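You operate a simulated robot arm through the tools that you are given. There is no shell and no other tool. Be economical: measure what you need, move in short steps, check, and stop when the job is done.

The job below is to be done with a simulated two-armed robot. You get a single attempt, and the scene is never put back.

## Task
Pick up the yellow tin with one hand, pass it to the other hand and put it on the steel bench. Set down upright: yellow tin.

The check looks at the end state, three seconds after you hand in, the way a careful person would. Anything else that was tipped, shoved, dropped, spilled or broken makes it a failure.

## Robot
Two 7-joint arms with two-finger parallel grippers on one trunk, on a base that drives. Base frame: it is fixed to the floor where the robot stands at the start and does not move with it; the origin is under the middle of the robot, x ahead of it, y to its left, z up. Lengths are in cm, angles in rad, forces in N, time in s.
The left shoulder is at the start at [2.5, 18.2, 123.5], the right one opposite. With the tool pointing down near the work surface each hand reaches from about 10 to 62 cm from the robot's upright axis, wherever it stands, measured 20 degrees to its own side. Places, roughly: steel bench [-180, -230, 80]; yellow tin (9x9x10 cm) [50, -20, 130]. Payload 3.91 kg a hand.
The TCP of each hand is the grasp point between the finger pads, 3 cm short of the fingertips. In the tool frame z runs along the fingers and y along their closing line. The gripper opens to 11 cm. The fingers are 2 cm wide and 1 cm thick; the gripper's body (4.8 by 11.2 cm) begins 5.5 cm behind the TCP.
Orientation is that of the tool frame in the base frame, as [roll, pitch, yaw] about the fixed x, y, z axes, in that order (R = Rz(yaw) Ry(pitch) Rx(roll)). With the fingers straight down and closing along the base's y, the tool's x points along the base's -x, its y along +y and its z along -z.

## Interface
- The arms move only by the tool servo_tool. It takes "left_deltas", "right_deltas" or both (then of equal length, played together; a hand with none holds still); each is a list of rows, each a list of 3 entries, a list of its own where there are three numbers: the shift along the tool's x, y, z in units of 40 mm (1.0 is 40 mm), then the turn, a rotation vector about the tool's x, y, z in units of 4 degrees (1.0 is 4 degrees), then the opening, from 0 (shut) to 1 (fully open). In form: [[[x, y, z], [ax, ay, az], grip], ...]. A call has 1 to 12 rows; each row shifts and turns the commanded pose from where the row before left it, along the tool's axes as they then stand. A call with a number of a shift or a turn outside -1 to 1 is refused whole. A row lasts 0.2 s, in which the tool goes at most 5 cm and 0.15 rad; a call with a longer step from one row to the next is refused whole, and so is a gripper value outside its range. Where a pose cannot be reached the arm comes as near as it can. A force on the tool above 40 N (or 10 N above the force at the start of the call, whichever is more), or a blocked arm, ends the call early, and 0.2 s more pass. The fingers move at their own pace (about 7.2 cm/s each) and stop on an object; they squeeze with about 32 N. The grip force told is the motor's: it shows also when the fingers shut on nothing. Time passes only in rows, and 0.2 s behind the last, so rows that do not move let the fingers close. It gives the time, the measured TCP pose, the force on the tool (base axes), the opening and the grip force at its end, in the units of the frame above (readings bear some noise), with the torque about the TCP (base axes, N m) and any sound that the robot's microphone picked up.
- Cameras (640 x 400 px; columns grow to the right, rows downward): "scene" is now at [12.85, -4.11, 149.96]; the picture's right is [-0.40, -0.92, 0.00], its down [0.10, -0.04, -0.99] and it looks along [0.91, -0.40, 0.11] (base axes); focal length 238 px, centre (320, 200). "left" rides on the left gripper at [7.3, -1.7, -10.3] in its tool frame; the picture's right is [0.23, 0.97, 0.00], its down [-0.76, 0.18, -0.62] and it looks along [-0.61, 0.14, 0.78] (tool axes); focal length 222 px, centre (320, 200). "right" rides on the right gripper at [7.2, 1.7, -10.3] in its tool frame; the picture's right is [-0.23, 0.97, 0.00], its down [-0.76, -0.18, -0.62] and it looks along [-0.61, -0.14, 0.78] (tool axes); focal length 222 px, centre (320, 200). There is no depth. A picture from a camera that has moved, and an enlarged one, comes with that camera's place and axes in the base frame and with its lens. The place of the scene camera against the robot may be out by one fixed shift of up to 1.2 cm in any direction.
- grab_frame(camera): a new picture of that camera. The clock stands still meanwhile.
- slide_trunk(by): slides the trunk up (or, below 0, down) by that many cm; the arms and the scene camera ride with it, the base frame stays. It gives what a move gives, with no picture.
- drive_base(legs): drives the robot by 1 to 6 legs, each [ahead, left, turn to the left] in cm, cm and rad, along the robot's own axes; the way and the turn of a leg run together, so that a leg with both is an arc; at most 150 cm and 3.142 rad a leg. The arms and the cameras ride along, it lands a little off, and it stops where it bumps. It gives what a move gives.
- aim_head(pan, tilt): turns the head with the scene camera to pan (to the left, within 1.396 rad either way) and tilt (down, from -0.506 to 1.204), counted from straight ahead of the robot. It gives what a move gives.
- enlarge(camera, box): a new picture of the part [left, top, right, bottom] of that camera's present view, enlarged. The clock stands still meanwhile.
- job_done(): hands the job in; it is judged then, once.

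Work in short steps. Places have to be worked out from the pictures, the camera data and where the tool is seen: move nearer, look again, correct. Check each grasp and each placing, and mend what went wrong. You have 120 turns and 108 pictures in all, those below and enlarged ones among them. Open the grippers and draw the arms clear of the work before you hand the job in, unless the task says otherwise; then end with one line.

The tools are called after "Call:" as a command line: name --argument value ..., lists and objects as JSON in quotes. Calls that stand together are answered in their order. servo_tool: Moves the arms, as the interface text tells. Its arguments: {"type":"object","properties":{"left_deltas":{"type":"array","items":{"type":"array"}},"right_deltas":{"type":"array","items":{"type":"array"}}},"required":[]} The other tools are called the same way: slide_trunk (by) slides the trunk up or down; drive_base (legs) drives the base; aim_head (pan, tilt) turns the head that bears the scene camera; grab_frame (camera) takes a picture; enlarge (camera, box) takes an enlarged picture of a part of a camera's view; job_done () hands the job in.

At the start:

```text
time_s: 0.0
left_ee_pos: [29.75, 4.11, 148.43]
left_tcp_rot: [-3.14, -0.001, -3.141]
left_contact_force: [0.3, -0.3, -0.1]
left_torque: [0.03, 0.02, -0.01]
left_gripper_width: 10.99
left_grasp_force: 0.0
right_ee_pos: [25.18, -26.26, 148.45]
right_tcp_rot: [-3.141, 0.0, -3.141]
right_contact_force: [0.3, -0.2, 0.7]
right_torque: [0.01, 0.03, 0.03]
right_gripper_width: 11.02
right_grasp_force: 0.1
trunk travel left (down, up): [-48.8, 2.6]
robot x, y, heading: [0.14, -0.03, 0.0]
head pan, tilt: [-0.41, -0.108]
```

scene: 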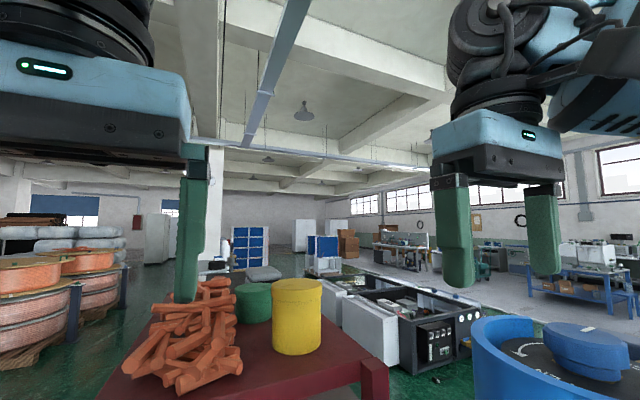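
right: 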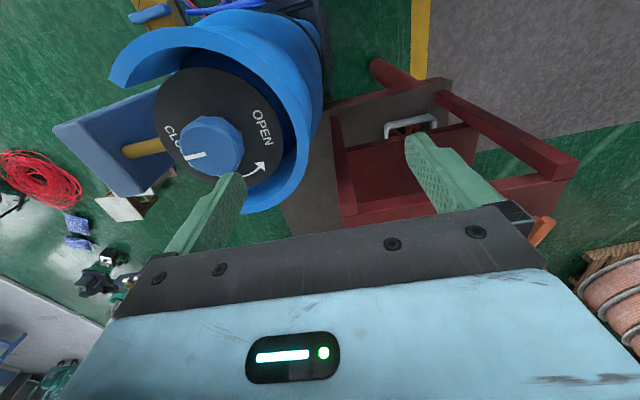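
left: 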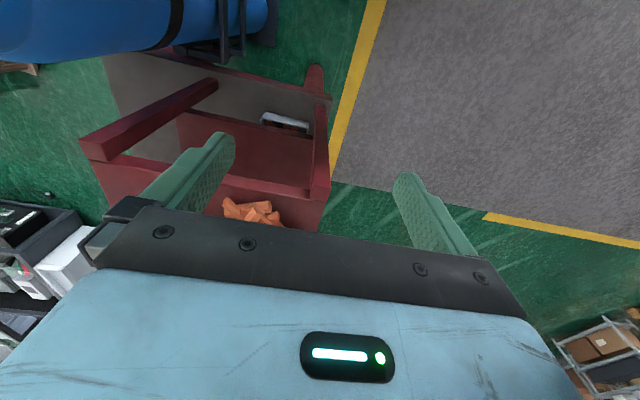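

The tin sits near the front-right of a red shelf, with a green tin behind and orange pieces to the left. I tilt the head down to see it better.

Call:
aim_head --pan -0.35 --tilt 0.35

Call:
grab_frame --camera "scene"

```text
time_s: 0.9
left_ee_pos: [29.94, 4.25, 148.24]
left_tcp_rot: [-3.138, -0.005, -3.137]
left_contact_force: [0.7, -0.3, -0.1]
left_torque: [-0.01, -0.03, -0.01]
left_gripper_width: 11.01
left_grasp_force: 0.2
right_ee_pos: [25.23, -26.36, 148.24]
right_tcp_rot: [3.141, 0.0, -3.141]
right_contact_force: [1.0, 0.7, 0.3]
right_torque: [0.0, 0.01, -0.03]
right_gripper_width: 11.01
right_grasp_force: 0.0
trunk travel left (down, up): [-48.8, 2.6]
robot x, y, heading: [-0.07, 0.19, -0.01]
head pan, tilt: [-0.351, 0.351]
```

```text
104 pictures are left
camera scene: at [13.68, -3.86, 146.76], right [-0.35, -0.94, 0.0], down [-0.22, 0.08, -0.97], along [0.91, -0.34, -0.24], focal length 238 px, centre (320, 200)
```

scene: 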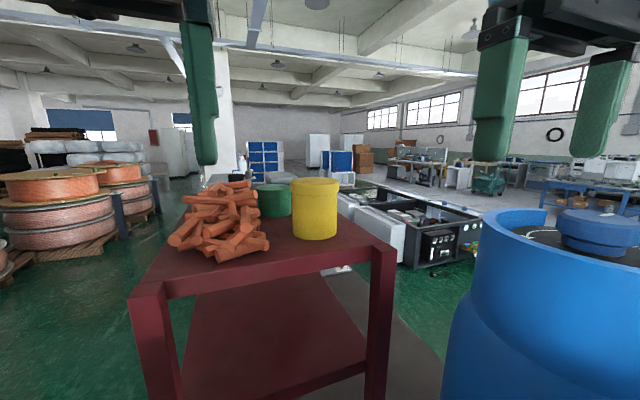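

The tin's axis works out near (55, -18.5), with z about 129 to 139. I move the right hand most of the way there at its present height, then look again.

Call:
servo_tool --right_deltas '[[[-0.83, 0.31, 0], [0, 0, 0], 1], [[-0.83, 0.31, 0], [0, 0, 0], 1], [[-0.83, 0.31, 0], [0, 0, 0], 1], [[-0.83, 0.31, 0], [0, 0, 0], 1], [[-0.83, 0.31, 0], [0, 0, 0], 1], [[-0.83, 0.31, 0], [0, 0, 0], 1]]'

Call:
grab_frame --camera "right"

Call:
grab_frame --camera "scene"

```text
time_s: 2.5
left_ee_pos: [27.37, 3.99, 148.76]
left_tcp_rot: [-3.139, 0.011, -3.141]
left_contact_force: [-0.2, 0.1, 0.3]
left_torque: [0.02, -0.05, -0.03]
left_gripper_width: 10.99
left_grasp_force: 0.1
right_ee_pos: [37.53, -23.07, 144.5]
right_tcp_rot: [3.137, 0.064, 3.134]
right_contact_force: [-0.3, 0.3, -0.3]
right_torque: [-0.01, -0.01, 0.0]
right_gripper_width: 11.02
right_grasp_force: 0.1
right hand out of reach, approached as far as the arm can: row 2, 3, 4, 5, 6
trunk travel left (down, up): [-48.8, 2.6]
robot x, y, heading: [-0.48, -0.07, -0.01]
head pan, tilt: [-0.351, 0.351]
stopped in row 6 (right hand): the arm was blocked; the commanded pose is now the measured one
```

```text
103 pictures are left
camera right: at [29.58, -21.35, 154.37], right [0.23, 0.97, 0.02], down [0.72, -0.18, 0.67], along [0.65, -0.14, -0.74], focal length 222 px, centre (320, 200)
```

right: 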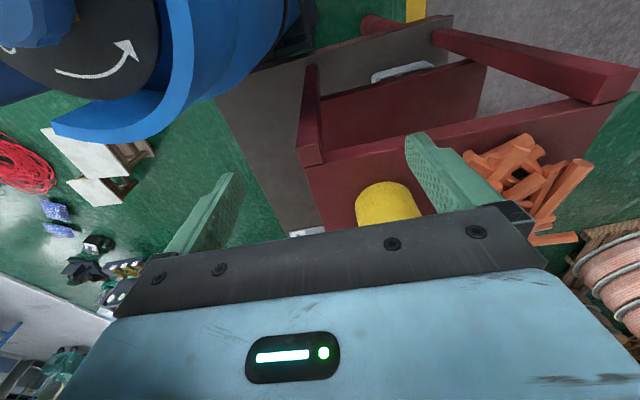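

```text
102 pictures are left
camera scene: at [10.94, -3.99, 146.91], right [-0.34, -0.94, -0.01], down [-0.23, 0.09, -0.97], along [0.91, -0.33, -0.24], focal length 238 px, centre (320, 200)
```

scene: 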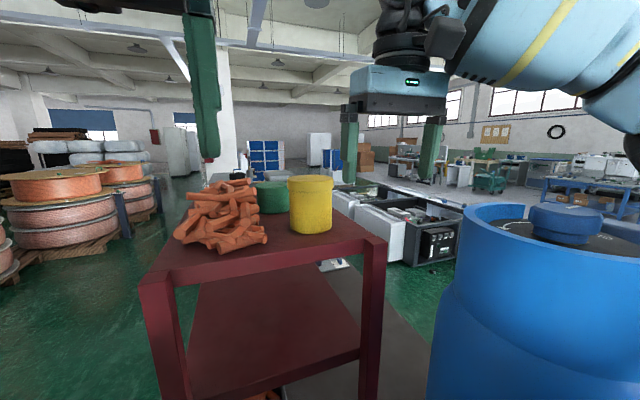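

At this height the right arm reaches only to x≈38, so the base must go closer. First I look down to see the clearance from the table legs and the blue cylinder.

Call:
aim_head --pan -0.5 --tilt 1.2

Call:
grab_frame --camera "scene"

```text
time_s: 3.7
left_ee_pos: [27.13, 4.0, 148.74]
left_tcp_rot: [-3.141, 0.009, -3.141]
left_contact_force: [0.4, -0.4, -0.3]
left_torque: [-0.02, 0.01, 0.01]
left_gripper_width: 11.02
left_grasp_force: 0.0
right_ee_pos: [37.31, -22.93, 144.38]
right_tcp_rot: [3.139, 0.064, 3.136]
right_contact_force: [0.9, -1.1, -0.3]
right_torque: [-0.01, 0.0, -0.02]
right_gripper_width: 10.99
right_grasp_force: 0.1
trunk travel left (down, up): [-48.8, 2.6]
robot x, y, heading: [-0.39, 0.13, -0.003]
head pan, tilt: [-0.499, 1.201]
```

```text
101 pictures are left
camera scene: at [10.59, -4.48, 147.04], right [-0.39, -0.92, -0.01], down [-0.2, 0.09, -0.97], along [0.9, -0.38, -0.22], focal length 238 px, centre (320, 200)
```

scene: 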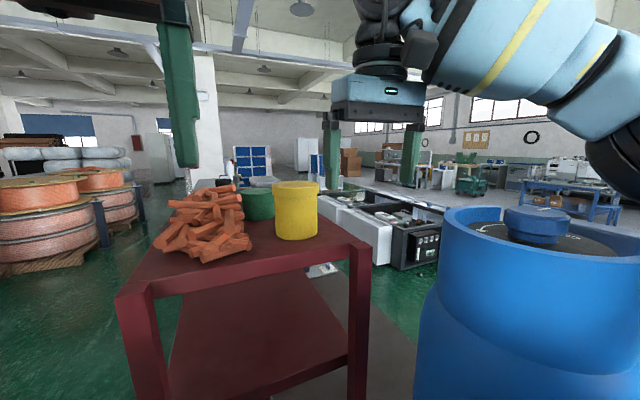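

The head reports tilt 1.2 but the picture's axes barely changed. I let some time pass and look again.

Call:
servo_tool --right_deltas '[[[0, 0, 0], [0, 0, 0], 1], [[0, 0, 0], [0, 0, 0], 1], [[0, 0, 0], [0, 0, 0], 1], [[0, 0, 0], [0, 0, 0], 1], [[0, 0, 0], [0, 0, 0], 1]]'

Call:
grab_frame --camera "scene"

```text
time_s: 5.1
left_ee_pos: [28.47, 3.94, 148.09]
left_tcp_rot: [-3.137, 0.0, -3.121]
left_contact_force: [70.6, -11.3, 5.4]
left_torque: [1.24, 8.56, 2.25]
left_gripper_width: 11.0
left_grasp_force: 0.0
right_ee_pos: [37.46, -23.18, 144.62]
right_tcp_rot: [3.138, 0.073, 3.132]
right_contact_force: [-0.2, 0.8, -1.0]
right_torque: [-0.02, -0.01, 0.02]
right_gripper_width: 10.99
right_grasp_force: 0.1
trunk travel left (down, up): [-48.8, 2.6]
robot x, y, heading: [-0.44, -0.34, -0.011]
head pan, tilt: [-0.499, 1.201]
stopped in row 5 (right hand): the arm was blocked; the commanded pose is now the measured one
```

```text
100 pictures are left
camera scene: at [10.75, -4.85, 145.76], right [-0.44, -0.9, -0.01], down [-0.3, 0.15, -0.94], along [0.85, -0.41, -0.34], focal length 238 px, centre (320, 200)
```

scene: 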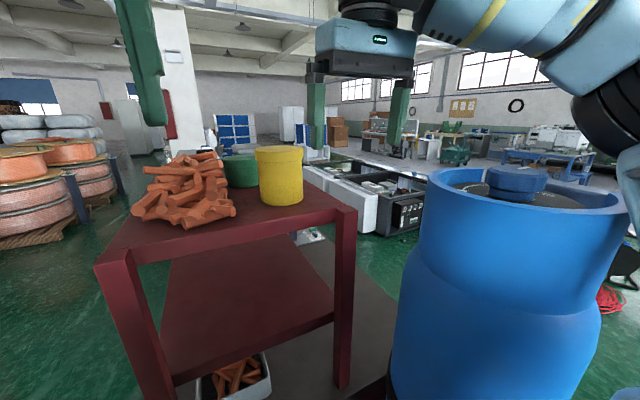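

The left hand reads about 70 N: the tilting head is pressing on it. I move the left hand out to the left and forward so the head is free.

Call:
servo_tool --left_deltas '[[[-0.4, 0.6, 0], [0, 0, 0], 1], [[-0.3, 0.9, 0], [0, 0, 0], 1], [[0, 1, 0], [0, 0, 0], 1], [[0, 1, 0], [0, 0, 0], 1], [[0, 1, 0], [0, 0, 0], 1], [[0, 0, 0.5], [0, 0, 0], 1], [[0, 0, 0], [0, 0, 0], 1]]'

Call:
grab_frame --camera "scene"

```text
time_s: 6.9
left_ee_pos: [31.3, 21.02, 144.4]
left_tcp_rot: [-3.138, 0.005, 3.136]
left_contact_force: [0.2, -0.7, -0.2]
left_torque: [0.0, -0.01, 0.0]
left_gripper_width: 11.01
left_grasp_force: 0.0
left hand out of reach, approached as far as the arm can: row 4, 5
right_ee_pos: [37.49, -23.22, 144.62]
right_tcp_rot: [3.136, 0.071, 3.129]
right_contact_force: [-0.5, -1.3, 0.0]
right_torque: [-0.02, -0.01, -0.01]
right_gripper_width: 11.0
right_grasp_force: 0.1
trunk travel left (down, up): [-48.8, 2.6]
robot x, y, heading: [-0.55, -0.27, -0.011]
head pan, tilt: [-0.499, 1.201]
stopped in row 7 (left hand): the arm was blocked; the commanded pose is now the measured one
```

```text
99 pictures are left
camera scene: at [7.45, -3.45, 139.16], right [-0.49, -0.87, -0.01], down [-0.81, 0.46, -0.37], along [0.33, -0.18, -0.93], focal length 238 px, centre (320, 200)
```

scene: 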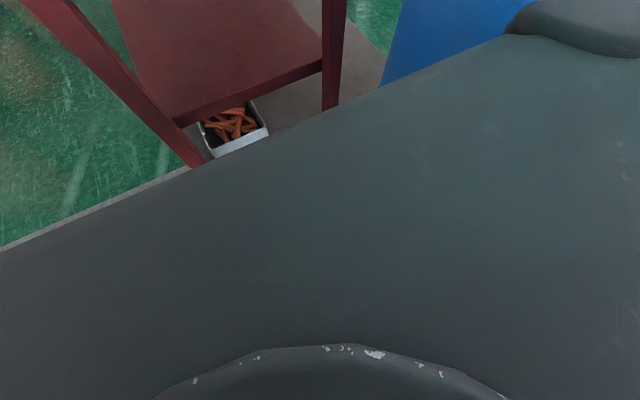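

The head is free now; the chest hides the base. Early hand-camera views showed clear floor at x≈14 ahead, and the table front is at about x≈42, so I raise the trunk, draw the right hand back, and drive about 15 ahead and 5 left, away from the cylinder.

Call:
slide_trunk --by 2.5

Call:
servo_tool --right_deltas '[[[0.8, 0, 0], [0, 0, 0], 1], [[0.8, 0, -0.2], [0, -0.5, 0], 1], [[0.2, 0, -0.6], [0, -0.5, 0], 1], [[0, 0, 0], [0, 0, 0], 1]]'

Call:
aim_head --pan -0.4 --tilt 0.6

Call:
grab_frame --camera "scene"

```text
time_s: 7.6
left_ee_pos: [32.73, 21.09, 146.49]
left_tcp_rot: [-3.138, -0.004, 3.142]
left_contact_force: [-1.2, 0.0, -0.2]
left_torque: [0.01, -0.05, 0.0]
left_gripper_width: 10.99
left_grasp_force: 0.1
right_ee_pos: [35.64, -23.07, 149.5]
right_tcp_rot: [3.136, 0.142, 3.137]
right_contact_force: [-0.5, -0.1, 0.0]
right_torque: [0.02, -0.1, 0.02]
right_gripper_width: 11.0
right_grasp_force: 0.0
trunk travel left (down, up): [-51.3, 0.1]
robot x, y, heading: [0.07, -0.26, -0.008]
head pan, tilt: [-0.499, 1.201]
```

```text
time_s: 8.6
left_ee_pos: [33.44, 21.17, 146.39]
left_tcp_rot: [-3.14, -0.008, -3.142]
left_contact_force: [0.1, -0.6, -0.1]
left_torque: [0.02, -0.01, 0.01]
left_gripper_width: 10.99
left_grasp_force: 0.0
right_ee_pos: [28.59, -23.12, 151.41]
right_tcp_rot: [3.137, 0.206, 3.134]
right_contact_force: [0.1, 0.0, 0.9]
right_torque: [0.0, 0.01, 0.0]
right_gripper_width: 11.01
right_grasp_force: 0.1
trunk travel left (down, up): [-51.3, 0.1]
robot x, y, heading: [-0.11, -0.52, -0.008]
head pan, tilt: [-0.499, 1.201]
```

```text
time_s: 9.6
left_ee_pos: [33.38, 21.06, 146.4]
left_tcp_rot: [-3.137, -0.009, 3.141]
left_contact_force: [-0.4, -0.7, -0.3]
left_torque: [0.0, -0.03, 0.0]
left_gripper_width: 10.99
left_grasp_force: 0.0
right_ee_pos: [28.51, -23.15, 151.54]
right_tcp_rot: [3.137, 0.209, 3.134]
right_contact_force: [-0.4, -0.3, 0.0]
right_torque: [0.03, 0.03, -0.03]
right_gripper_width: 11.01
right_grasp_force: 0.1
trunk travel left (down, up): [-51.3, 0.1]
robot x, y, heading: [-0.1, -0.22, -0.009]
head pan, tilt: [-0.4, 0.6]
```

```text
98 pictures are left
camera scene: at [9.26, -4.22, 146.03], right [-0.4, -0.92, 0.0], down [-0.52, 0.22, -0.82], along [0.76, -0.33, -0.57], focal length 238 px, centre (320, 200)
```

scene: 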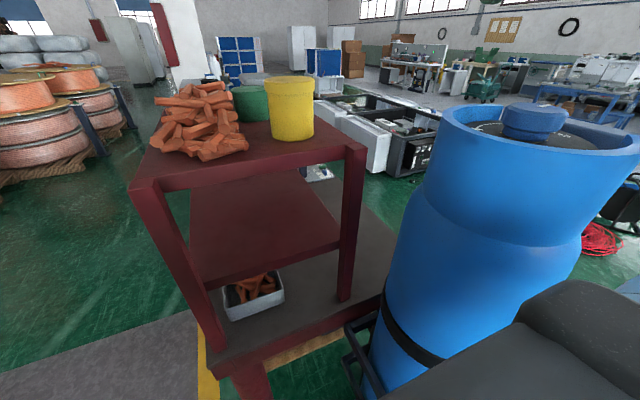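

The blue cylinder's axis is at about (26, -39), with its collar top near z 140, close to the right arm. I drive left 12 first to clear it and then ahead 15.

Call:
drive_base --legs '[[0, 12, 0], [14, 0, 0]]'

Call:
grab_frame --camera "scene"

Call:
grab_frame --camera "right"

```text
time_s: 12.2
left_ee_pos: [47.4, 32.8, 146.52]
left_tcp_rot: [-3.139, -0.006, 3.137]
left_contact_force: [0.2, -0.5, 1.0]
left_torque: [0.02, -0.04, -0.03]
left_gripper_width: 11.0
left_grasp_force: 0.0
right_ee_pos: [42.31, -11.45, 151.71]
right_tcp_rot: [3.136, 0.211, 3.134]
right_contact_force: [0.1, -0.5, 0.3]
right_torque: [-0.01, -0.08, 0.0]
right_gripper_width: 10.99
right_grasp_force: 0.2
trunk travel left (down, up): [-51.3, 0.1]
robot x, y, heading: [13.98, 11.81, -0.005]
head pan, tilt: [-0.4, 0.6]
```

```text
97 pictures are left
camera scene: at [23.24, 7.51, 146.08], right [-0.4, -0.92, 0.0], down [-0.52, 0.22, -0.83], along [0.76, -0.33, -0.56], focal length 238 px, centre (320, 200)
```

scene: 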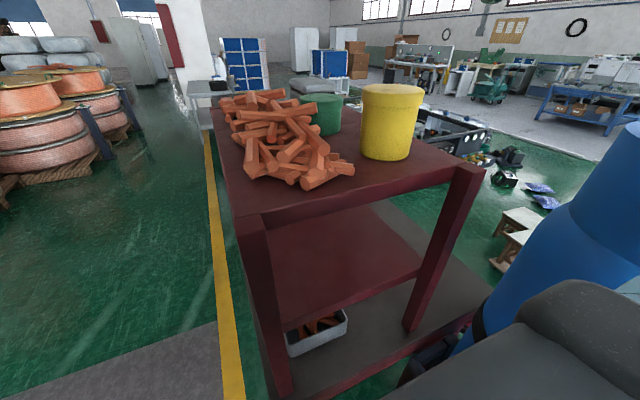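

```text
96 pictures are left
camera right: at [33.07, -9.7, 160.25], right [0.23, 0.97, 0.05], down [0.61, -0.19, 0.77], along [0.76, -0.14, -0.64], focal length 222 px, centre (320, 200)
```

right: 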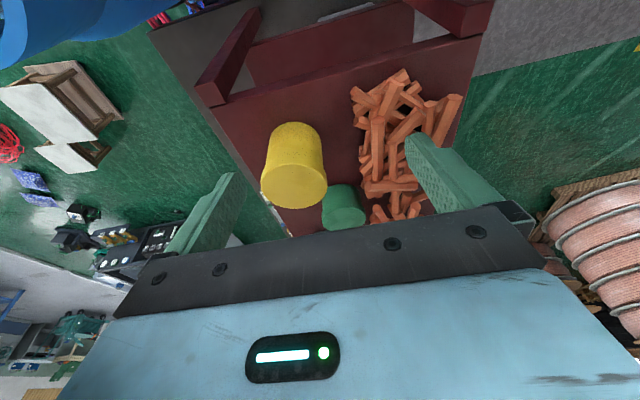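

Triangulating, the tin's axis is at about (53.5, -16.5) with the top near z 139.5. I level the tool and come nearer at hover height.

Call:
servo_tool --right_deltas '[[[0, -0.42, 0], [0, 1, 0], 1], [[-0.5, -0.42, 0], [0, 1, 0], 1], [[-0.6, -0.42, 0], [0, 1, 0], 1], [[-0.6, 0, 0.1], [0, 0, 0], 1], [[-0.4, 0, 0.2], [0, 0, 0], 1], [[0, 0, 0], [0, 0, 0], 1]]'

Call:
grab_frame --camera "scene"

Call:
grab_frame --camera "right"

```text
time_s: 13.6
left_ee_pos: [47.56, 32.85, 146.38]
left_tcp_rot: [-3.137, -0.007, 3.138]
left_contact_force: [-0.1, -0.6, 0.0]
left_torque: [-0.01, 0.02, 0.0]
left_gripper_width: 11.03
left_grasp_force: 0.1
right_ee_pos: [50.11, -16.64, 148.43]
right_tcp_rot: [3.138, 0.0, 3.134]
right_contact_force: [0.0, 0.5, 0.1]
right_torque: [-0.04, 0.01, 0.0]
right_gripper_width: 11.0
right_grasp_force: 0.1
right hand out of reach, approached as far as the arm can: row 3, 4
trunk travel left (down, up): [-51.3, 0.1]
robot x, y, heading: [14.2, 11.79, -0.01]
head pan, tilt: [-0.4, 0.6]
```

```text
95 pictures are left
camera scene: at [23.45, 7.51, 146.05], right [-0.4, -0.92, 0.0], down [-0.52, 0.22, -0.83], along [0.76, -0.33, -0.56], focal length 238 px, centre (320, 200)
```

scene: 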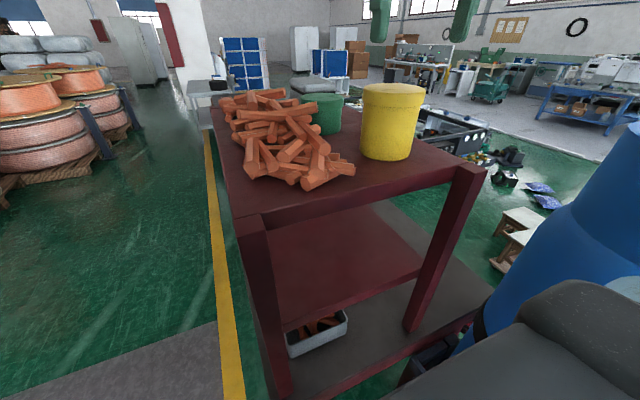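

```text
94 pictures are left
camera right: at [42.85, -14.94, 158.8], right [0.23, 0.97, 0.0], down [0.76, -0.19, 0.62], along [0.61, -0.14, -0.78], focal length 222 px, centre (320, 200)
```

right: 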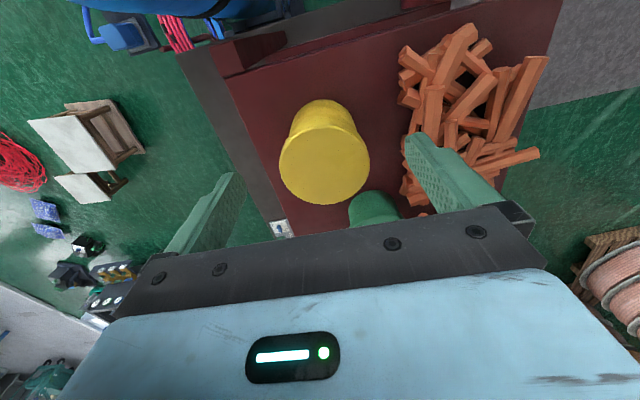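

Now the tin's axis comes out at (53.7, -17.0) with its top at z 139.2. The arm is at its reach limit, so I drive ahead 4 more.

Call:
drive_base --legs '[[4, 0, 0]]'

Call:
grab_frame --camera "right"

```text
time_s: 14.5
left_ee_pos: [48.71, 32.77, 146.4]
left_tcp_rot: [-3.135, -0.01, 3.136]
left_contact_force: [-0.3, 0.7, -0.1]
left_torque: [-0.02, 0.03, 0.03]
left_gripper_width: 10.99
left_grasp_force: 0.1
right_ee_pos: [51.08, -16.56, 148.38]
right_tcp_rot: [3.135, -0.004, 3.132]
right_contact_force: [0.2, 1.0, -0.2]
right_torque: [0.01, -0.02, 0.0]
right_gripper_width: 11.0
right_grasp_force: 0.0
trunk travel left (down, up): [-51.3, 0.1]
robot x, y, heading: [15.21, 11.59, -0.013]
head pan, tilt: [-0.4, 0.6]
stopped in leg 1: the robot was blocked; the commanded pose is now the measured one
```

```text
93 pictures are left
camera right: at [43.92, -14.9, 158.7], right [0.24, 0.97, 0.0], down [0.76, -0.19, 0.62], along [0.6, -0.14, -0.78], focal length 222 px, centre (320, 200)
```

right: 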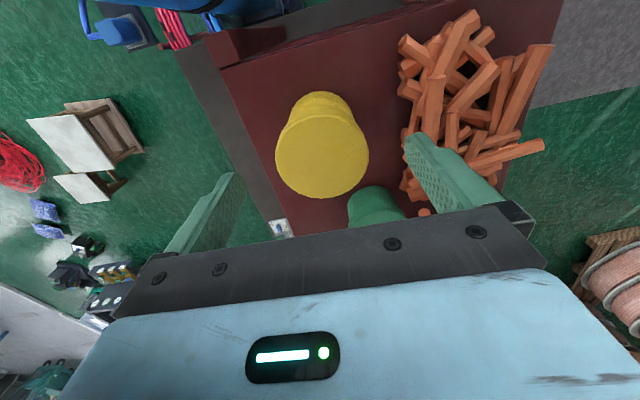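

The base bumped after 1 cm (probably the table), but the tin has not moved: (53.7, -16.9), top 139.3. I shift the hand over it while descending to just above the rim.

Call:
servo_tool --right_deltas '[[[-0.1, -0.1, 0.4], [0, 0, 0], 1], [[-0.3, 0, 0.4], [0, 0, 0], 1], [[-0.3, 0, 0.1], [0, 0, 0], 1], [[0, 0, 0], [0, 0, 0], 1]]'

Call:
grab_frame --camera "right"

Call:
grab_frame --camera "scene"

```text
time_s: 15.5
left_ee_pos: [48.38, 32.74, 146.49]
left_tcp_rot: [-3.139, -0.007, 3.139]
left_contact_force: [-0.1, -0.6, 0.4]
left_torque: [0.0, -0.01, 0.01]
left_gripper_width: 10.99
left_grasp_force: 0.1
right_ee_pos: [53.57, -17.02, 144.79]
right_tcp_rot: [3.136, 0.0, 3.133]
right_contact_force: [0.1, -0.2, -0.1]
right_torque: [0.02, 0.02, -0.02]
right_gripper_width: 11.02
right_grasp_force: 0.0
trunk travel left (down, up): [-51.3, 0.1]
robot x, y, heading: [15.24, 11.62, -0.015]
head pan, tilt: [-0.4, 0.6]
```

```text
92 pictures are left
camera right: at [46.37, -15.31, 155.2], right [0.24, 0.97, 0.0], down [0.76, -0.19, 0.62], along [0.61, -0.14, -0.78], focal length 222 px, centre (320, 200)
```

right: 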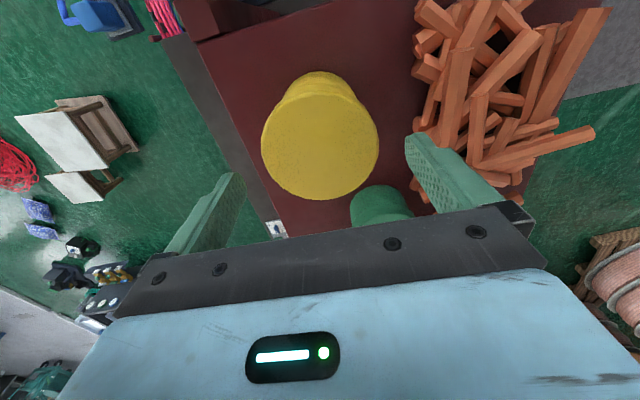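

```text
91 pictures are left
camera scene: at [24.23, 7.55, 146.05], right [-0.4, -0.92, 0.0], down [-0.52, 0.23, -0.83], along [0.76, -0.33, -0.56], focal length 238 px, centre (320, 200)
```

scene: 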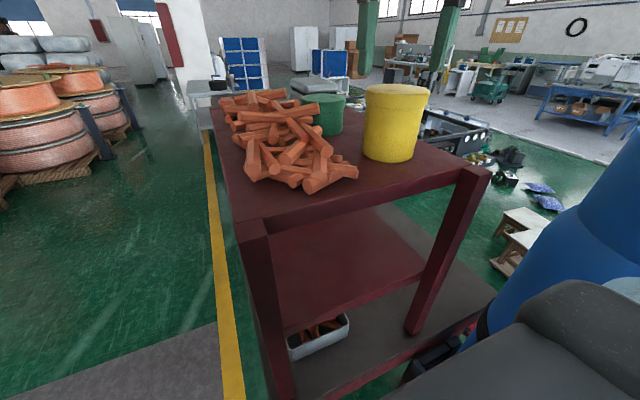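

The hand is centred over the tin to within a few millimetres. I descend about 7 cm so the pads hold only the upper 4 cm, leaving the lower part free for the other hand.

Call:
servo_tool --right_deltas '[[[0, 0.02, 0.5], [0, 0, 0], 1], [[0, 0, 0.5], [0, 0, 0], 1], [[0, 0, 0.5], [0, 0, 0], 1], [[0, 0, 0.28], [0, 0, 0], 1], [[0, 0, 0], [0, 0, 0], 1]]'

Call:
grab_frame --camera "scene"

Call:
grab_frame --camera "right"

```text
time_s: 16.7
left_ee_pos: [48.58, 33.54, 146.3]
left_tcp_rot: [-3.133, -0.008, 3.138]
left_contact_force: [-0.6, -0.3, 0.7]
left_torque: [0.0, -0.02, 0.01]
left_gripper_width: 11.0
left_grasp_force: 0.0
right_ee_pos: [53.88, -16.25, 137.74]
right_tcp_rot: [-3.138, -0.001, 3.131]
right_contact_force: [-0.7, 0.8, 0.2]
right_torque: [-0.01, 0.0, 0.02]
right_gripper_width: 11.01
right_grasp_force: 0.0
trunk travel left (down, up): [-51.3, 0.1]
robot x, y, heading: [14.78, 11.91, -0.005]
head pan, tilt: [-0.4, 0.6]
```

```text
90 pictures are left
camera scene: at [24.41, 8.23, 146.06], right [-0.4, -0.92, 0.0], down [-0.52, 0.22, -0.83], along [0.76, -0.33, -0.56], focal length 238 px, centre (320, 200)
```

scene: 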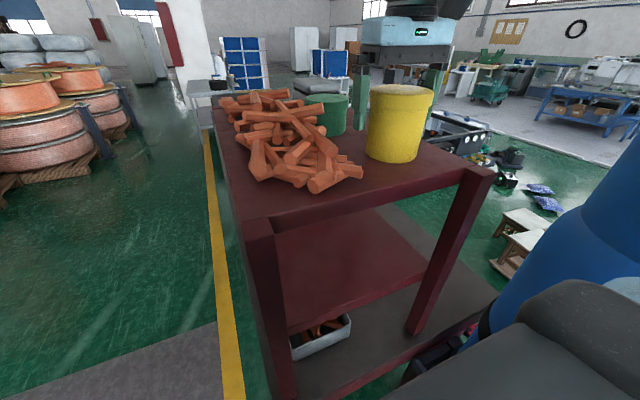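

```text
89 pictures are left
camera right: at [46.54, -14.49, 148.14], right [0.23, 0.97, 0.0], down [0.76, -0.18, 0.62], along [0.6, -0.15, -0.78], focal length 222 px, centre (320, 200)
```

right: 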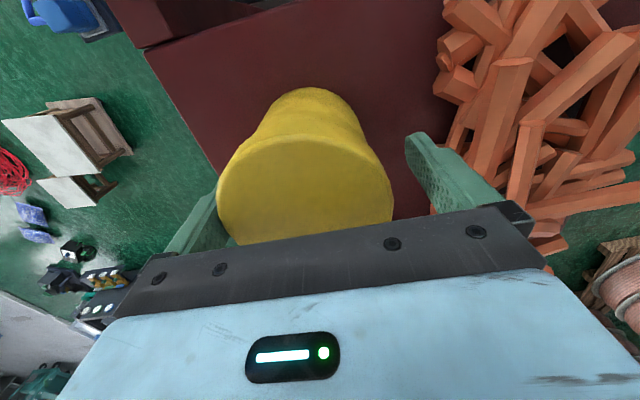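

The base drifted about 0.7 cm left, so the tin sits nearer the right finger. I shift the hand 0.6 cm to the right and close.

Call:
servo_tool --right_deltas '[[[0.05, -0.15, 0], [0, 0, 0], 1], [[0, 0, 0], [0, 0, 0], 0.9], [[0, 0, 0], [0, 0, 0], 0.8], [[0, 0, 0], [0, 0, 0], 0.7], [[0, 0, 0], [0, 0, 0], 0.6], [[0, 0, 0], [0, 0, 0], 0.5]]'

Call:
grab_frame --camera "right"

```text
time_s: 18.1
left_ee_pos: [48.75, 33.81, 146.25]
left_tcp_rot: [-3.131, -0.01, 3.139]
left_contact_force: [0.2, -0.1, 0.2]
left_torque: [-0.01, 0.01, 0.01]
left_gripper_width: 10.98
left_grasp_force: 0.1
right_ee_pos: [53.71, -16.78, 137.77]
right_tcp_rot: [-3.14, -0.003, 3.132]
right_contact_force: [0.3, 0.3, 1.7]
right_torque: [0.28, -0.07, -0.05]
right_gripper_width: 8.54
right_grasp_force: 31.7
trunk travel left (down, up): [-51.3, 0.1]
robot x, y, heading: [14.62, 11.6, -0.012]
head pan, tilt: [-0.4, 0.6]
```

```text
88 pictures are left
camera right: at [46.53, -14.84, 148.16], right [0.23, 0.97, 0.0], down [0.76, -0.18, 0.62], along [0.6, -0.15, -0.78], focal length 222 px, centre (320, 200)
```

right: 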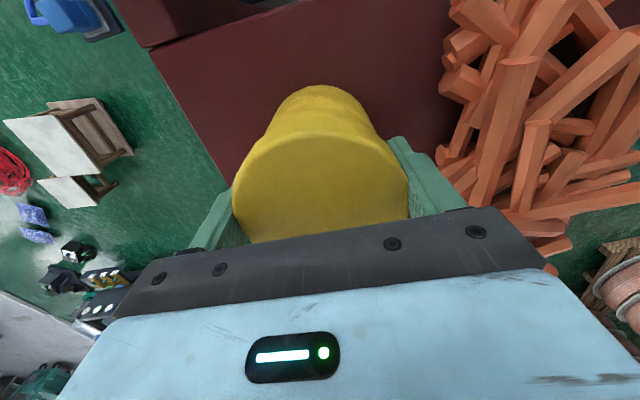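

The grip holds: width 8.5 and about 32 N. I lift 6 cm.

Call:
servo_tool --right_deltas '[[[0, 0, -0.3], [0, 0, 0], 0.4], [[0, 0, -0.4], [0, 0, 0], 0.4], [[0, 0, -0.4], [0, 0, 0], 0.4], [[0, 0, -0.4], [0, 0, 0], 0.4], [[0, 0, 0], [0, 0, 0], 0.4]]'

Call:
grab_frame --camera "scene"

```text
time_s: 19.3
left_ee_pos: [48.44, 32.73, 146.57]
left_tcp_rot: [-3.139, -0.009, 3.137]
left_contact_force: [0.2, -0.3, 0.4]
left_torque: [-0.03, 0.01, -0.01]
left_gripper_width: 11.0
left_grasp_force: 0.0
right_ee_pos: [53.42, -17.66, 143.47]
right_tcp_rot: [3.137, -0.002, 3.133]
right_contact_force: [-0.1, 0.0, -2.7]
right_torque: [0.01, -0.02, -0.01]
right_gripper_width: 8.57
right_grasp_force: 31.4
trunk travel left (down, up): [-51.3, 0.1]
robot x, y, heading: [15.07, 11.86, -0.012]
head pan, tilt: [-0.4, 0.6]
```

```text
87 pictures are left
camera scene: at [24.29, 7.48, 146.04], right [-0.4, -0.92, 0.0], down [-0.52, 0.23, -0.82], along [0.76, -0.33, -0.57], focal length 238 px, centre (320, 200)
```

scene: 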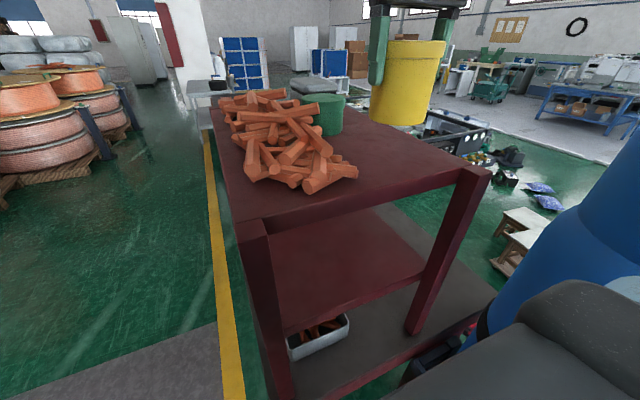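

The tin is off the shelf and hanging straight (about 2.7 N). I drive back 22 cm to clear the table, then look around towards the bench.

Call:
drive_base --legs '[[-22, 0, 0]]'

Call:
aim_head --pan -1.39 --tilt 0.35

Call:
grab_frame --camera "scene"

Call:
aim_head --pan 1.39 --tilt 0.35

Call:
grab_frame --camera "scene"

```text
time_s: 21.0
left_ee_pos: [27.15, 32.98, 146.48]
left_tcp_rot: [-3.14, -0.011, 3.135]
left_contact_force: [0.1, 0.3, -0.3]
left_torque: [0.03, 0.0, 0.02]
left_gripper_width: 10.99
left_grasp_force: 0.1
right_ee_pos: [32.26, -17.36, 143.49]
right_tcp_rot: [3.137, -0.003, 3.131]
right_contact_force: [0.4, -0.5, -3.0]
right_torque: [-0.02, 0.01, -0.01]
right_gripper_width: 8.59
right_grasp_force: 31.7
trunk travel left (down, up): [-51.3, 0.1]
robot x, y, heading: [-6.94, 12.23, -0.007]
head pan, tilt: [-0.4, 0.6]
```

```text
time_s: 22.3
left_ee_pos: [26.88, 32.97, 146.45]
left_tcp_rot: [-3.14, -0.009, 3.137]
left_contact_force: [-0.8, 0.6, -0.2]
left_torque: [-0.04, 0.0, 0.02]
left_gripper_width: 11.01
left_grasp_force: 0.1
right_ee_pos: [31.84, -17.4, 143.46]
right_tcp_rot: [3.134, -0.002, 3.13]
right_contact_force: [0.0, 0.1, -3.5]
right_torque: [0.0, -0.01, 0.01]
right_gripper_width: 8.55
right_grasp_force: 31.5
trunk travel left (down, up): [-51.3, 0.1]
robot x, y, heading: [-6.55, 12.27, -0.009]
head pan, tilt: [-1.389, 0.351]
```

```text
86 pictures are left
camera scene: at [-3.79, 2.12, 148.32], right [-0.99, -0.17, 0.0], down [-0.06, 0.34, -0.94], along [0.16, -0.93, -0.34], focal length 238 px, centre (320, 200)
```

scene: 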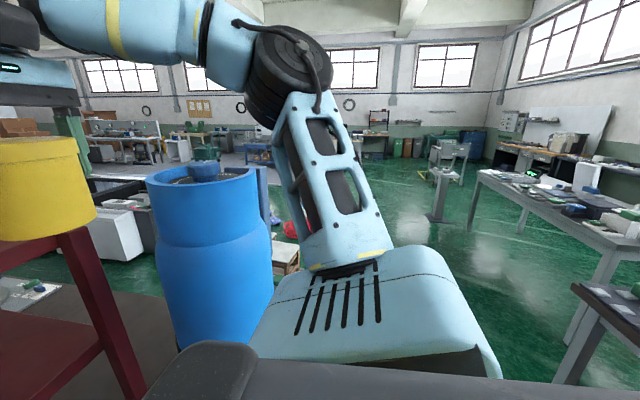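

```text
time_s: 24.7
left_ee_pos: [26.94, 33.01, 146.44]
left_tcp_rot: [-3.137, -0.01, 3.137]
left_contact_force: [-0.2, 0.1, 0.0]
left_torque: [0.01, 0.0, 0.02]
left_gripper_width: 11.0
left_grasp_force: 0.2
right_ee_pos: [32.08, -17.37, 143.44]
right_tcp_rot: [3.135, -0.002, 3.131]
right_contact_force: [-0.2, -0.9, -3.4]
right_torque: [-0.01, 0.03, 0.02]
right_gripper_width: 8.54
right_grasp_force: 31.9
trunk travel left (down, up): [-51.3, 0.1]
robot x, y, heading: [-6.55, 12.14, -0.015]
head pan, tilt: [1.389, 0.351]
```

```text
85 pictures are left
camera scene: at [-3.57, 20.43, 148.32], right [0.98, -0.19, 0.0], down [-0.07, -0.34, -0.94], along [0.18, 0.92, -0.34], focal length 238 px, centre (320, 200)
```

scene: 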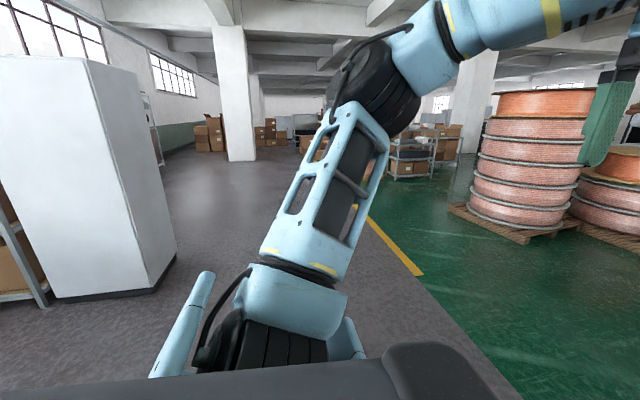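

The bench lies behind to the right; the floor towards it looks open. I do the hand-over here first: head to the front, right hand moving to the middle (away from the cylinder), and the left tool starting to turn towards horizontal, pointing to -y with its camera up.

Call:
aim_head --pan 0.0 --tilt 0.35

Call:
servo_tool --right_deltas '[[[0, 0.6, 0], [0, 0, 0], 0.4], [[0, 0.9, 0], [0, 0, 0], 0.4], [[0, 0.9, 0], [0, 0, 0], 0.4], [[0, 0.9, 0], [0, 0, 0], 0.4], [[0, 0.9, 0], [0, 0, 0], 0.4], [[0, 0.9, 0], [0, 0, 0], 0.4], [[0, 0.6, 0], [0, 0, 0], 0.4], [[0, 0, 0], [0, 0, -1], 0.4], [[0, 0, 0], [0, 0, -1], 0.4], [[0, 0, 0], [0, 0, -1], 0.4]]' --left_deltas '[[[0, 0.4, 0], [0, 0, 0], 1], [[0, 0, 0], [0.9, 0.9, -0.9], 1], [[0, 0, 0], [0.9, 0.9, -0.9], 1], [[0, 0, 0], [0.9, 0.9, -0.9], 1], [[0, 0, 0], [0.9, 0.9, -0.9], 1], [[0, 0, 0], [0.9, 0.9, -0.9], 1], [[0, 0, 0], [0.9, 0.9, -0.9], 1], [[0, 0, 0], [0.9, 0.9, -0.9], 1], [[0, 0, 0], [0.9, 0.9, -0.9], 1], [[0, 0, 0], [0.9, 0.9, -0.9], 1]]'

Call:
grab_frame --camera "scene"

```text
time_s: 26.2
left_ee_pos: [26.85, 33.06, 146.47]
left_tcp_rot: [-3.139, -0.009, 3.136]
left_contact_force: [-0.2, 0.4, 0.6]
left_torque: [-0.02, 0.0, -0.01]
left_gripper_width: 11.01
left_grasp_force: 0.0
right_ee_pos: [31.88, -17.29, 143.54]
right_tcp_rot: [3.136, -0.001, 3.132]
right_contact_force: [0.0, 0.8, -4.9]
right_torque: [0.01, 0.01, -0.01]
right_gripper_width: 8.56
right_grasp_force: 32.5
trunk travel left (down, up): [-51.3, 0.1]
robot x, y, heading: [-6.54, 11.99, -0.013]
head pan, tilt: [0.0, 0.351]
```

```text
time_s: 28.4
left_ee_pos: [26.84, 34.61, 146.41]
left_tcp_rot: [-2.702, -0.689, -2.705]
left_contact_force: [0.5, -0.8, 0.4]
left_torque: [-0.03, 0.0, 0.01]
left_gripper_width: 11.0
left_grasp_force: 0.0
right_ee_pos: [27.22, -4.23, 139.54]
right_tcp_rot: [3.137, -0.001, -2.942]
right_contact_force: [-0.1, -0.1, -2.9]
right_torque: [-0.04, 0.0, 0.03]
right_gripper_width: 8.56
right_grasp_force: 32.0
right hand out of reach, approached as far as the arm can: row 3, 4, 5, 6, 7
trunk travel left (down, up): [-51.3, 0.1]
robot x, y, heading: [-6.56, 11.86, -0.011]
head pan, tilt: [0.0, 0.351]
```

```text
84 pictures are left
camera scene: at [3.96, 11.26, 148.32], right [-0.01, -1.0, 0.0], down [-0.34, 0.0, -0.94], along [0.94, -0.01, -0.34], focal length 238 px, centre (320, 200)
```

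scene: 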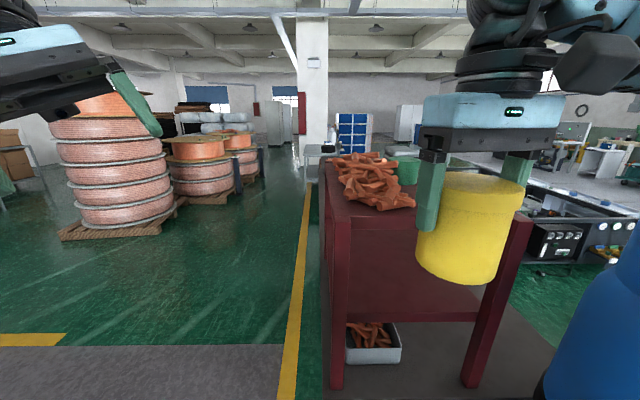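

The right hand is limited in reach at that height, so I lower it to about z 126 while bringing it to the middle, and go on turning both hands.

Call:
servo_tool --right_deltas '[[[-0.2, 0.2, 0.65], [0, 0, 0], 0.4], [[-0.26, 0.5, 0.65], [0, 0, 0], 0.4], [[-0.26, 0.5, 0.65], [0, 0, 0], 0.4], [[-0.26, 0.5, 0.65], [0, 0, 0], 0.4], [[-0.26, 0.6, 0.65], [0, 0, 0], 0.4], [[0, 0, 0], [0, 0, -1], 0.4], [[0, 0, 0], [0, 0, -1], 0.4], [[0, 0, 0], [0, 0, -1], 0.4], [[0, 0, 0], [0, 0, -1], 0.4], [[0, 0, 0], [0, 0, -1], 0.4], [[0, 0, 0], [0, 0, -1], 0.4], [[0, 0, 0], [0, 0, -1], 0.4]]' --left_deltas '[[[0, 0, 0], [0.92, 0.92, -0.92], 1], [[0, 0, 0], [0.92, 0.92, -0.92], 1], [[0, 0, 0], [0.92, 0.92, -0.92], 1], [[0, 0, 0], [0.92, 0.92, -0.92], 1], [[0, 0, 0], [0.92, 0.92, -0.92], 1], [[0, 0, 0], [0.92, 0.92, -0.92], 1], [[0, 0, 0], [0.92, 0.92, -0.92], 1], [[0, 0, 0], [0.92, 0.92, -0.92], 1], [[0, 0, 0], [0.92, 0.92, -0.92], 1], [[0, 0, 0], [0.92, 0.92, -0.92], 1], [[0, 0, 0], [0, 0, 0], 1], [[0, 0, 0], [0, 0, 0], 1]]'

Call:
grab_frame --camera "scene"

```text
time_s: 31.1
left_ee_pos: [25.92, 35.48, 146.29]
left_tcp_rot: [0.459, -1.562, 1.105]
left_contact_force: [-0.9, 0.0, 0.2]
left_torque: [0.03, 0.0, -0.02]
left_gripper_width: 11.0
left_grasp_force: 0.1
right_ee_pos: [28.75, -0.89, 130.48]
right_tcp_rot: [-3.138, 0.003, -2.454]
right_contact_force: [-0.2, 0.5, -3.9]
right_torque: [0.0, 0.0, -0.02]
right_gripper_width: 8.55
right_grasp_force: 31.8
right hand out of reach, approached as far as the arm can: row 2, 3, 4, 5, 11
trunk travel left (down, up): [-51.3, 0.1]
robot x, y, heading: [-6.68, 12.1, -0.009]
head pan, tilt: [0.0, 0.351]
```

```text
83 pictures are left
camera scene: at [2.95, 12.08, 148.32], right [-0.01, -1.0, 0.01], down [-0.34, 0.0, -0.94], along [0.94, -0.01, -0.34], focal length 238 px, centre (320, 200)
```

scene: 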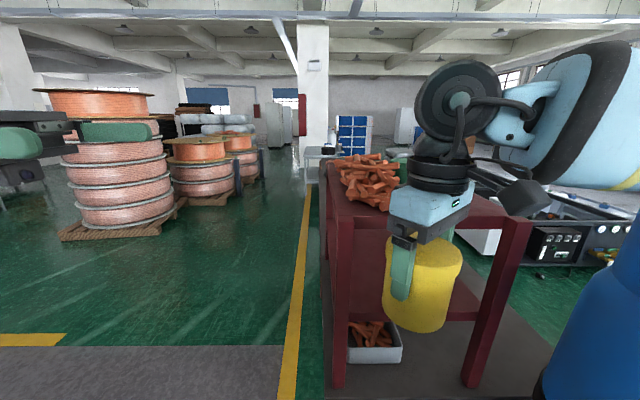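

The left tool is horizontal now, pointing to -y. The right hand holds the tin at (28.8, -0.9) with its base near z 122, and its camera faces away from the left hand, so this pose will do. I lower the left hand to z≈125 and bring it half-way in.

Call:
servo_tool --left_deltas '[[[-0.9, -0.12, 0], [0, 0, 0], 1], [[-0.9, -0.12, 0], [0, 0, 0], 1], [[-0.9, -0.12, 0], [0, 0, 0], 1], [[-0.9, -0.12, 0], [0, 0, 0], 1], [[-0.9, -0.12, 0], [0, 0, 0], 1], [[-0.85, -0.1, 0], [0, 0, 0], 1], [[0, 0, 0.8], [0, 0, 0], 1], [[0, 0, 0.8], [0, 0, 0], 1], [[0, 0, 0.8], [0, 0, 0], 1], [[0, 0, 0.6], [0, 0, 0], 1], [[0, 0, 0], [0, 0, 0], 1]]'

Call:
grab_frame --camera "scene"

Call:
grab_frame --camera "left"

```text
time_s: 33.5
left_ee_pos: [28.68, 23.04, 125.11]
left_tcp_rot: [0.121, -1.564, 1.444]
left_contact_force: [-0.3, -0.2, -0.3]
left_torque: [-0.02, 0.0, -0.02]
left_gripper_width: 11.01
left_grasp_force: 0.0
right_ee_pos: [29.0, -0.95, 130.57]
right_tcp_rot: [-3.137, 0.004, -2.453]
right_contact_force: [0.0, -0.2, -3.0]
right_torque: [0.0, 0.04, 0.02]
right_gripper_width: 8.55
right_grasp_force: 32.3
trunk travel left (down, up): [-51.3, 0.1]
robot x, y, heading: [-6.84, 12.19, -0.012]
head pan, tilt: [0.0, 0.351]
```

```text
82 pictures are left
camera scene: at [3.08, 11.96, 148.38], right [-0.01, -1.0, 0.01], down [-0.34, 0.0, -0.94], along [0.94, -0.01, -0.34], focal length 238 px, centre (320, 200)
```

scene: 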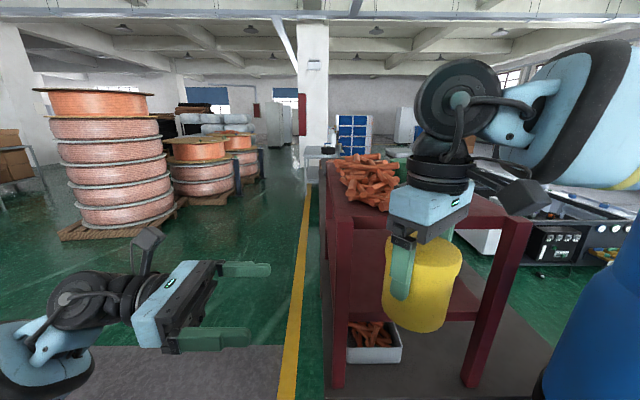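

```text
81 pictures are left
camera left: at [30.4, 33.39, 132.25], right [-0.97, 0.01, 0.23], down [-0.17, 0.62, -0.77], along [-0.15, -0.79, -0.6], focal length 222 px, centre (320, 200)
```

left: 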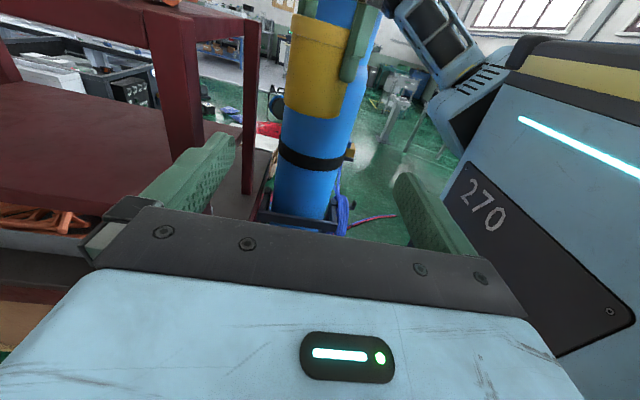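

By both views the tin spans z≈123 to 132.5 at (28.8, -0.9), and the right fingertips are at 127.5. I raise the left hand slightly to z 125.5 and bring it in to y≈7 to check.

Call:
servo_tool --left_deltas '[[[0.1, -0.04, 0.6], [0, 0, 0], 1], [[0, 0, 0.8], [0, 0, 0], 1], [[0, 0, 0.8], [0, 0, 0], 1], [[0, 0, 0.8], [0, 0, 0], 1], [[0, 0, 0.8], [0, 0, 0], 1], [[0, 0, 0.2], [0, 0, 0], 1], [[0, 0, 0], [0, 0, 0], 1]]'

Call:
grab_frame --camera "scene"

Call:
grab_frame --camera "left"

```text
time_s: 35.0
left_ee_pos: [28.89, 6.96, 125.78]
left_tcp_rot: [0.1, -1.562, 1.466]
left_contact_force: [-0.7, -0.3, 1.0]
left_torque: [-0.01, 0.0, 0.01]
left_gripper_width: 11.0
left_grasp_force: 0.1
right_ee_pos: [28.9, -1.0, 130.57]
right_tcp_rot: [-3.138, 0.003, -2.453]
right_contact_force: [0.2, 0.2, -4.1]
right_torque: [-0.04, 0.02, -0.02]
right_gripper_width: 8.55
right_grasp_force: 31.9
trunk travel left (down, up): [-51.3, 0.1]
robot x, y, heading: [-6.89, 11.9, -0.009]
head pan, tilt: [0.0, 0.351]
```

```text
80 pictures are left
camera scene: at [3.1, 11.95, 148.38], right [-0.01, -1.0, 0.01], down [-0.34, 0.0, -0.94], along [0.94, -0.01, -0.34], focal length 238 px, centre (320, 200)
```

scene: 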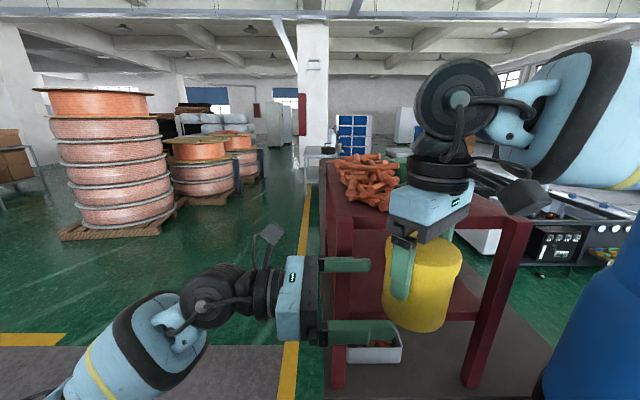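

```text
79 pictures are left
camera left: at [30.59, 17.38, 132.98], right [-0.97, 0.01, 0.23], down [-0.17, 0.62, -0.77], along [-0.15, -0.79, -0.6], focal length 222 px, centre (320, 200)
```

left: 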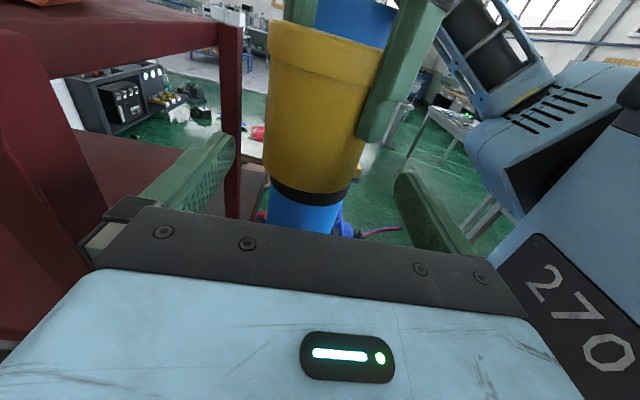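

The tin base is at z≈123 and the right finger ends at about 127.7, so the left fingers at 125.5 fit underneath. I move in 7 cm around the tin.

Call:
servo_tool --left_deltas '[[[-0.06, 0, 0.4], [0, 0, 0], 1], [[0, 0, 0.5], [0, 0, 0], 1], [[0, 0, 0.5], [0, 0, 0], 1], [[0, 0, 0.35], [0, 0, 0], 1], [[0, 0, 0], [0, 0, 0], 1]]'

Call:
grab_frame --camera "scene"

Call:
grab_frame --camera "left"

```text
time_s: 36.2
left_ee_pos: [28.79, 0.13, 125.54]
left_tcp_rot: [0.165, -1.563, 1.4]
left_contact_force: [0.7, 0.2, 0.0]
left_torque: [0.0, -0.02, 0.02]
left_gripper_width: 10.99
left_grasp_force: 0.1
right_ee_pos: [28.83, -0.97, 130.79]
right_tcp_rot: [-3.137, 0.004, -2.454]
right_contact_force: [0.0, -0.7, -3.5]
right_torque: [-0.02, 0.0, -0.04]
right_gripper_width: 8.53
right_grasp_force: 31.6
trunk travel left (down, up): [-51.3, 0.1]
robot x, y, heading: [-6.52, 11.84, -0.008]
head pan, tilt: [0.0, 0.351]
```

```text
78 pictures are left
camera scene: at [3.11, 11.95, 148.38], right [-0.01, -1.0, 0.01], down [-0.34, 0.0, -0.94], along [0.94, -0.01, -0.34], focal length 238 px, centre (320, 200)
```

scene: 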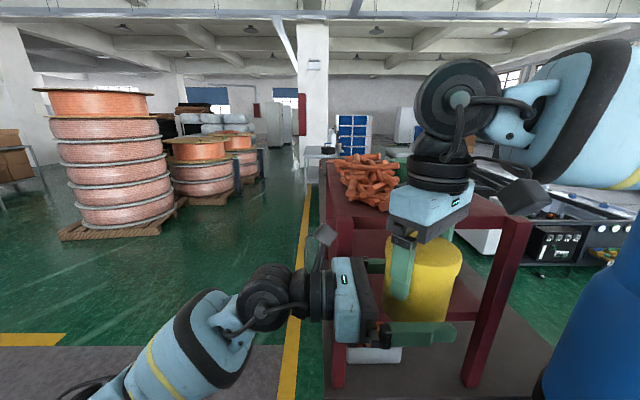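

```text
77 pictures are left
camera left: at [30.53, 10.54, 132.7], right [-0.97, 0.01, 0.23], down [-0.17, 0.62, -0.77], along [-0.15, -0.79, -0.6], focal length 222 px, centre (320, 200)
```

left: 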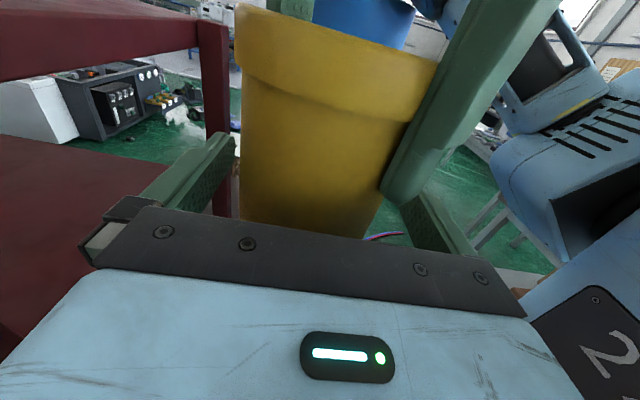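

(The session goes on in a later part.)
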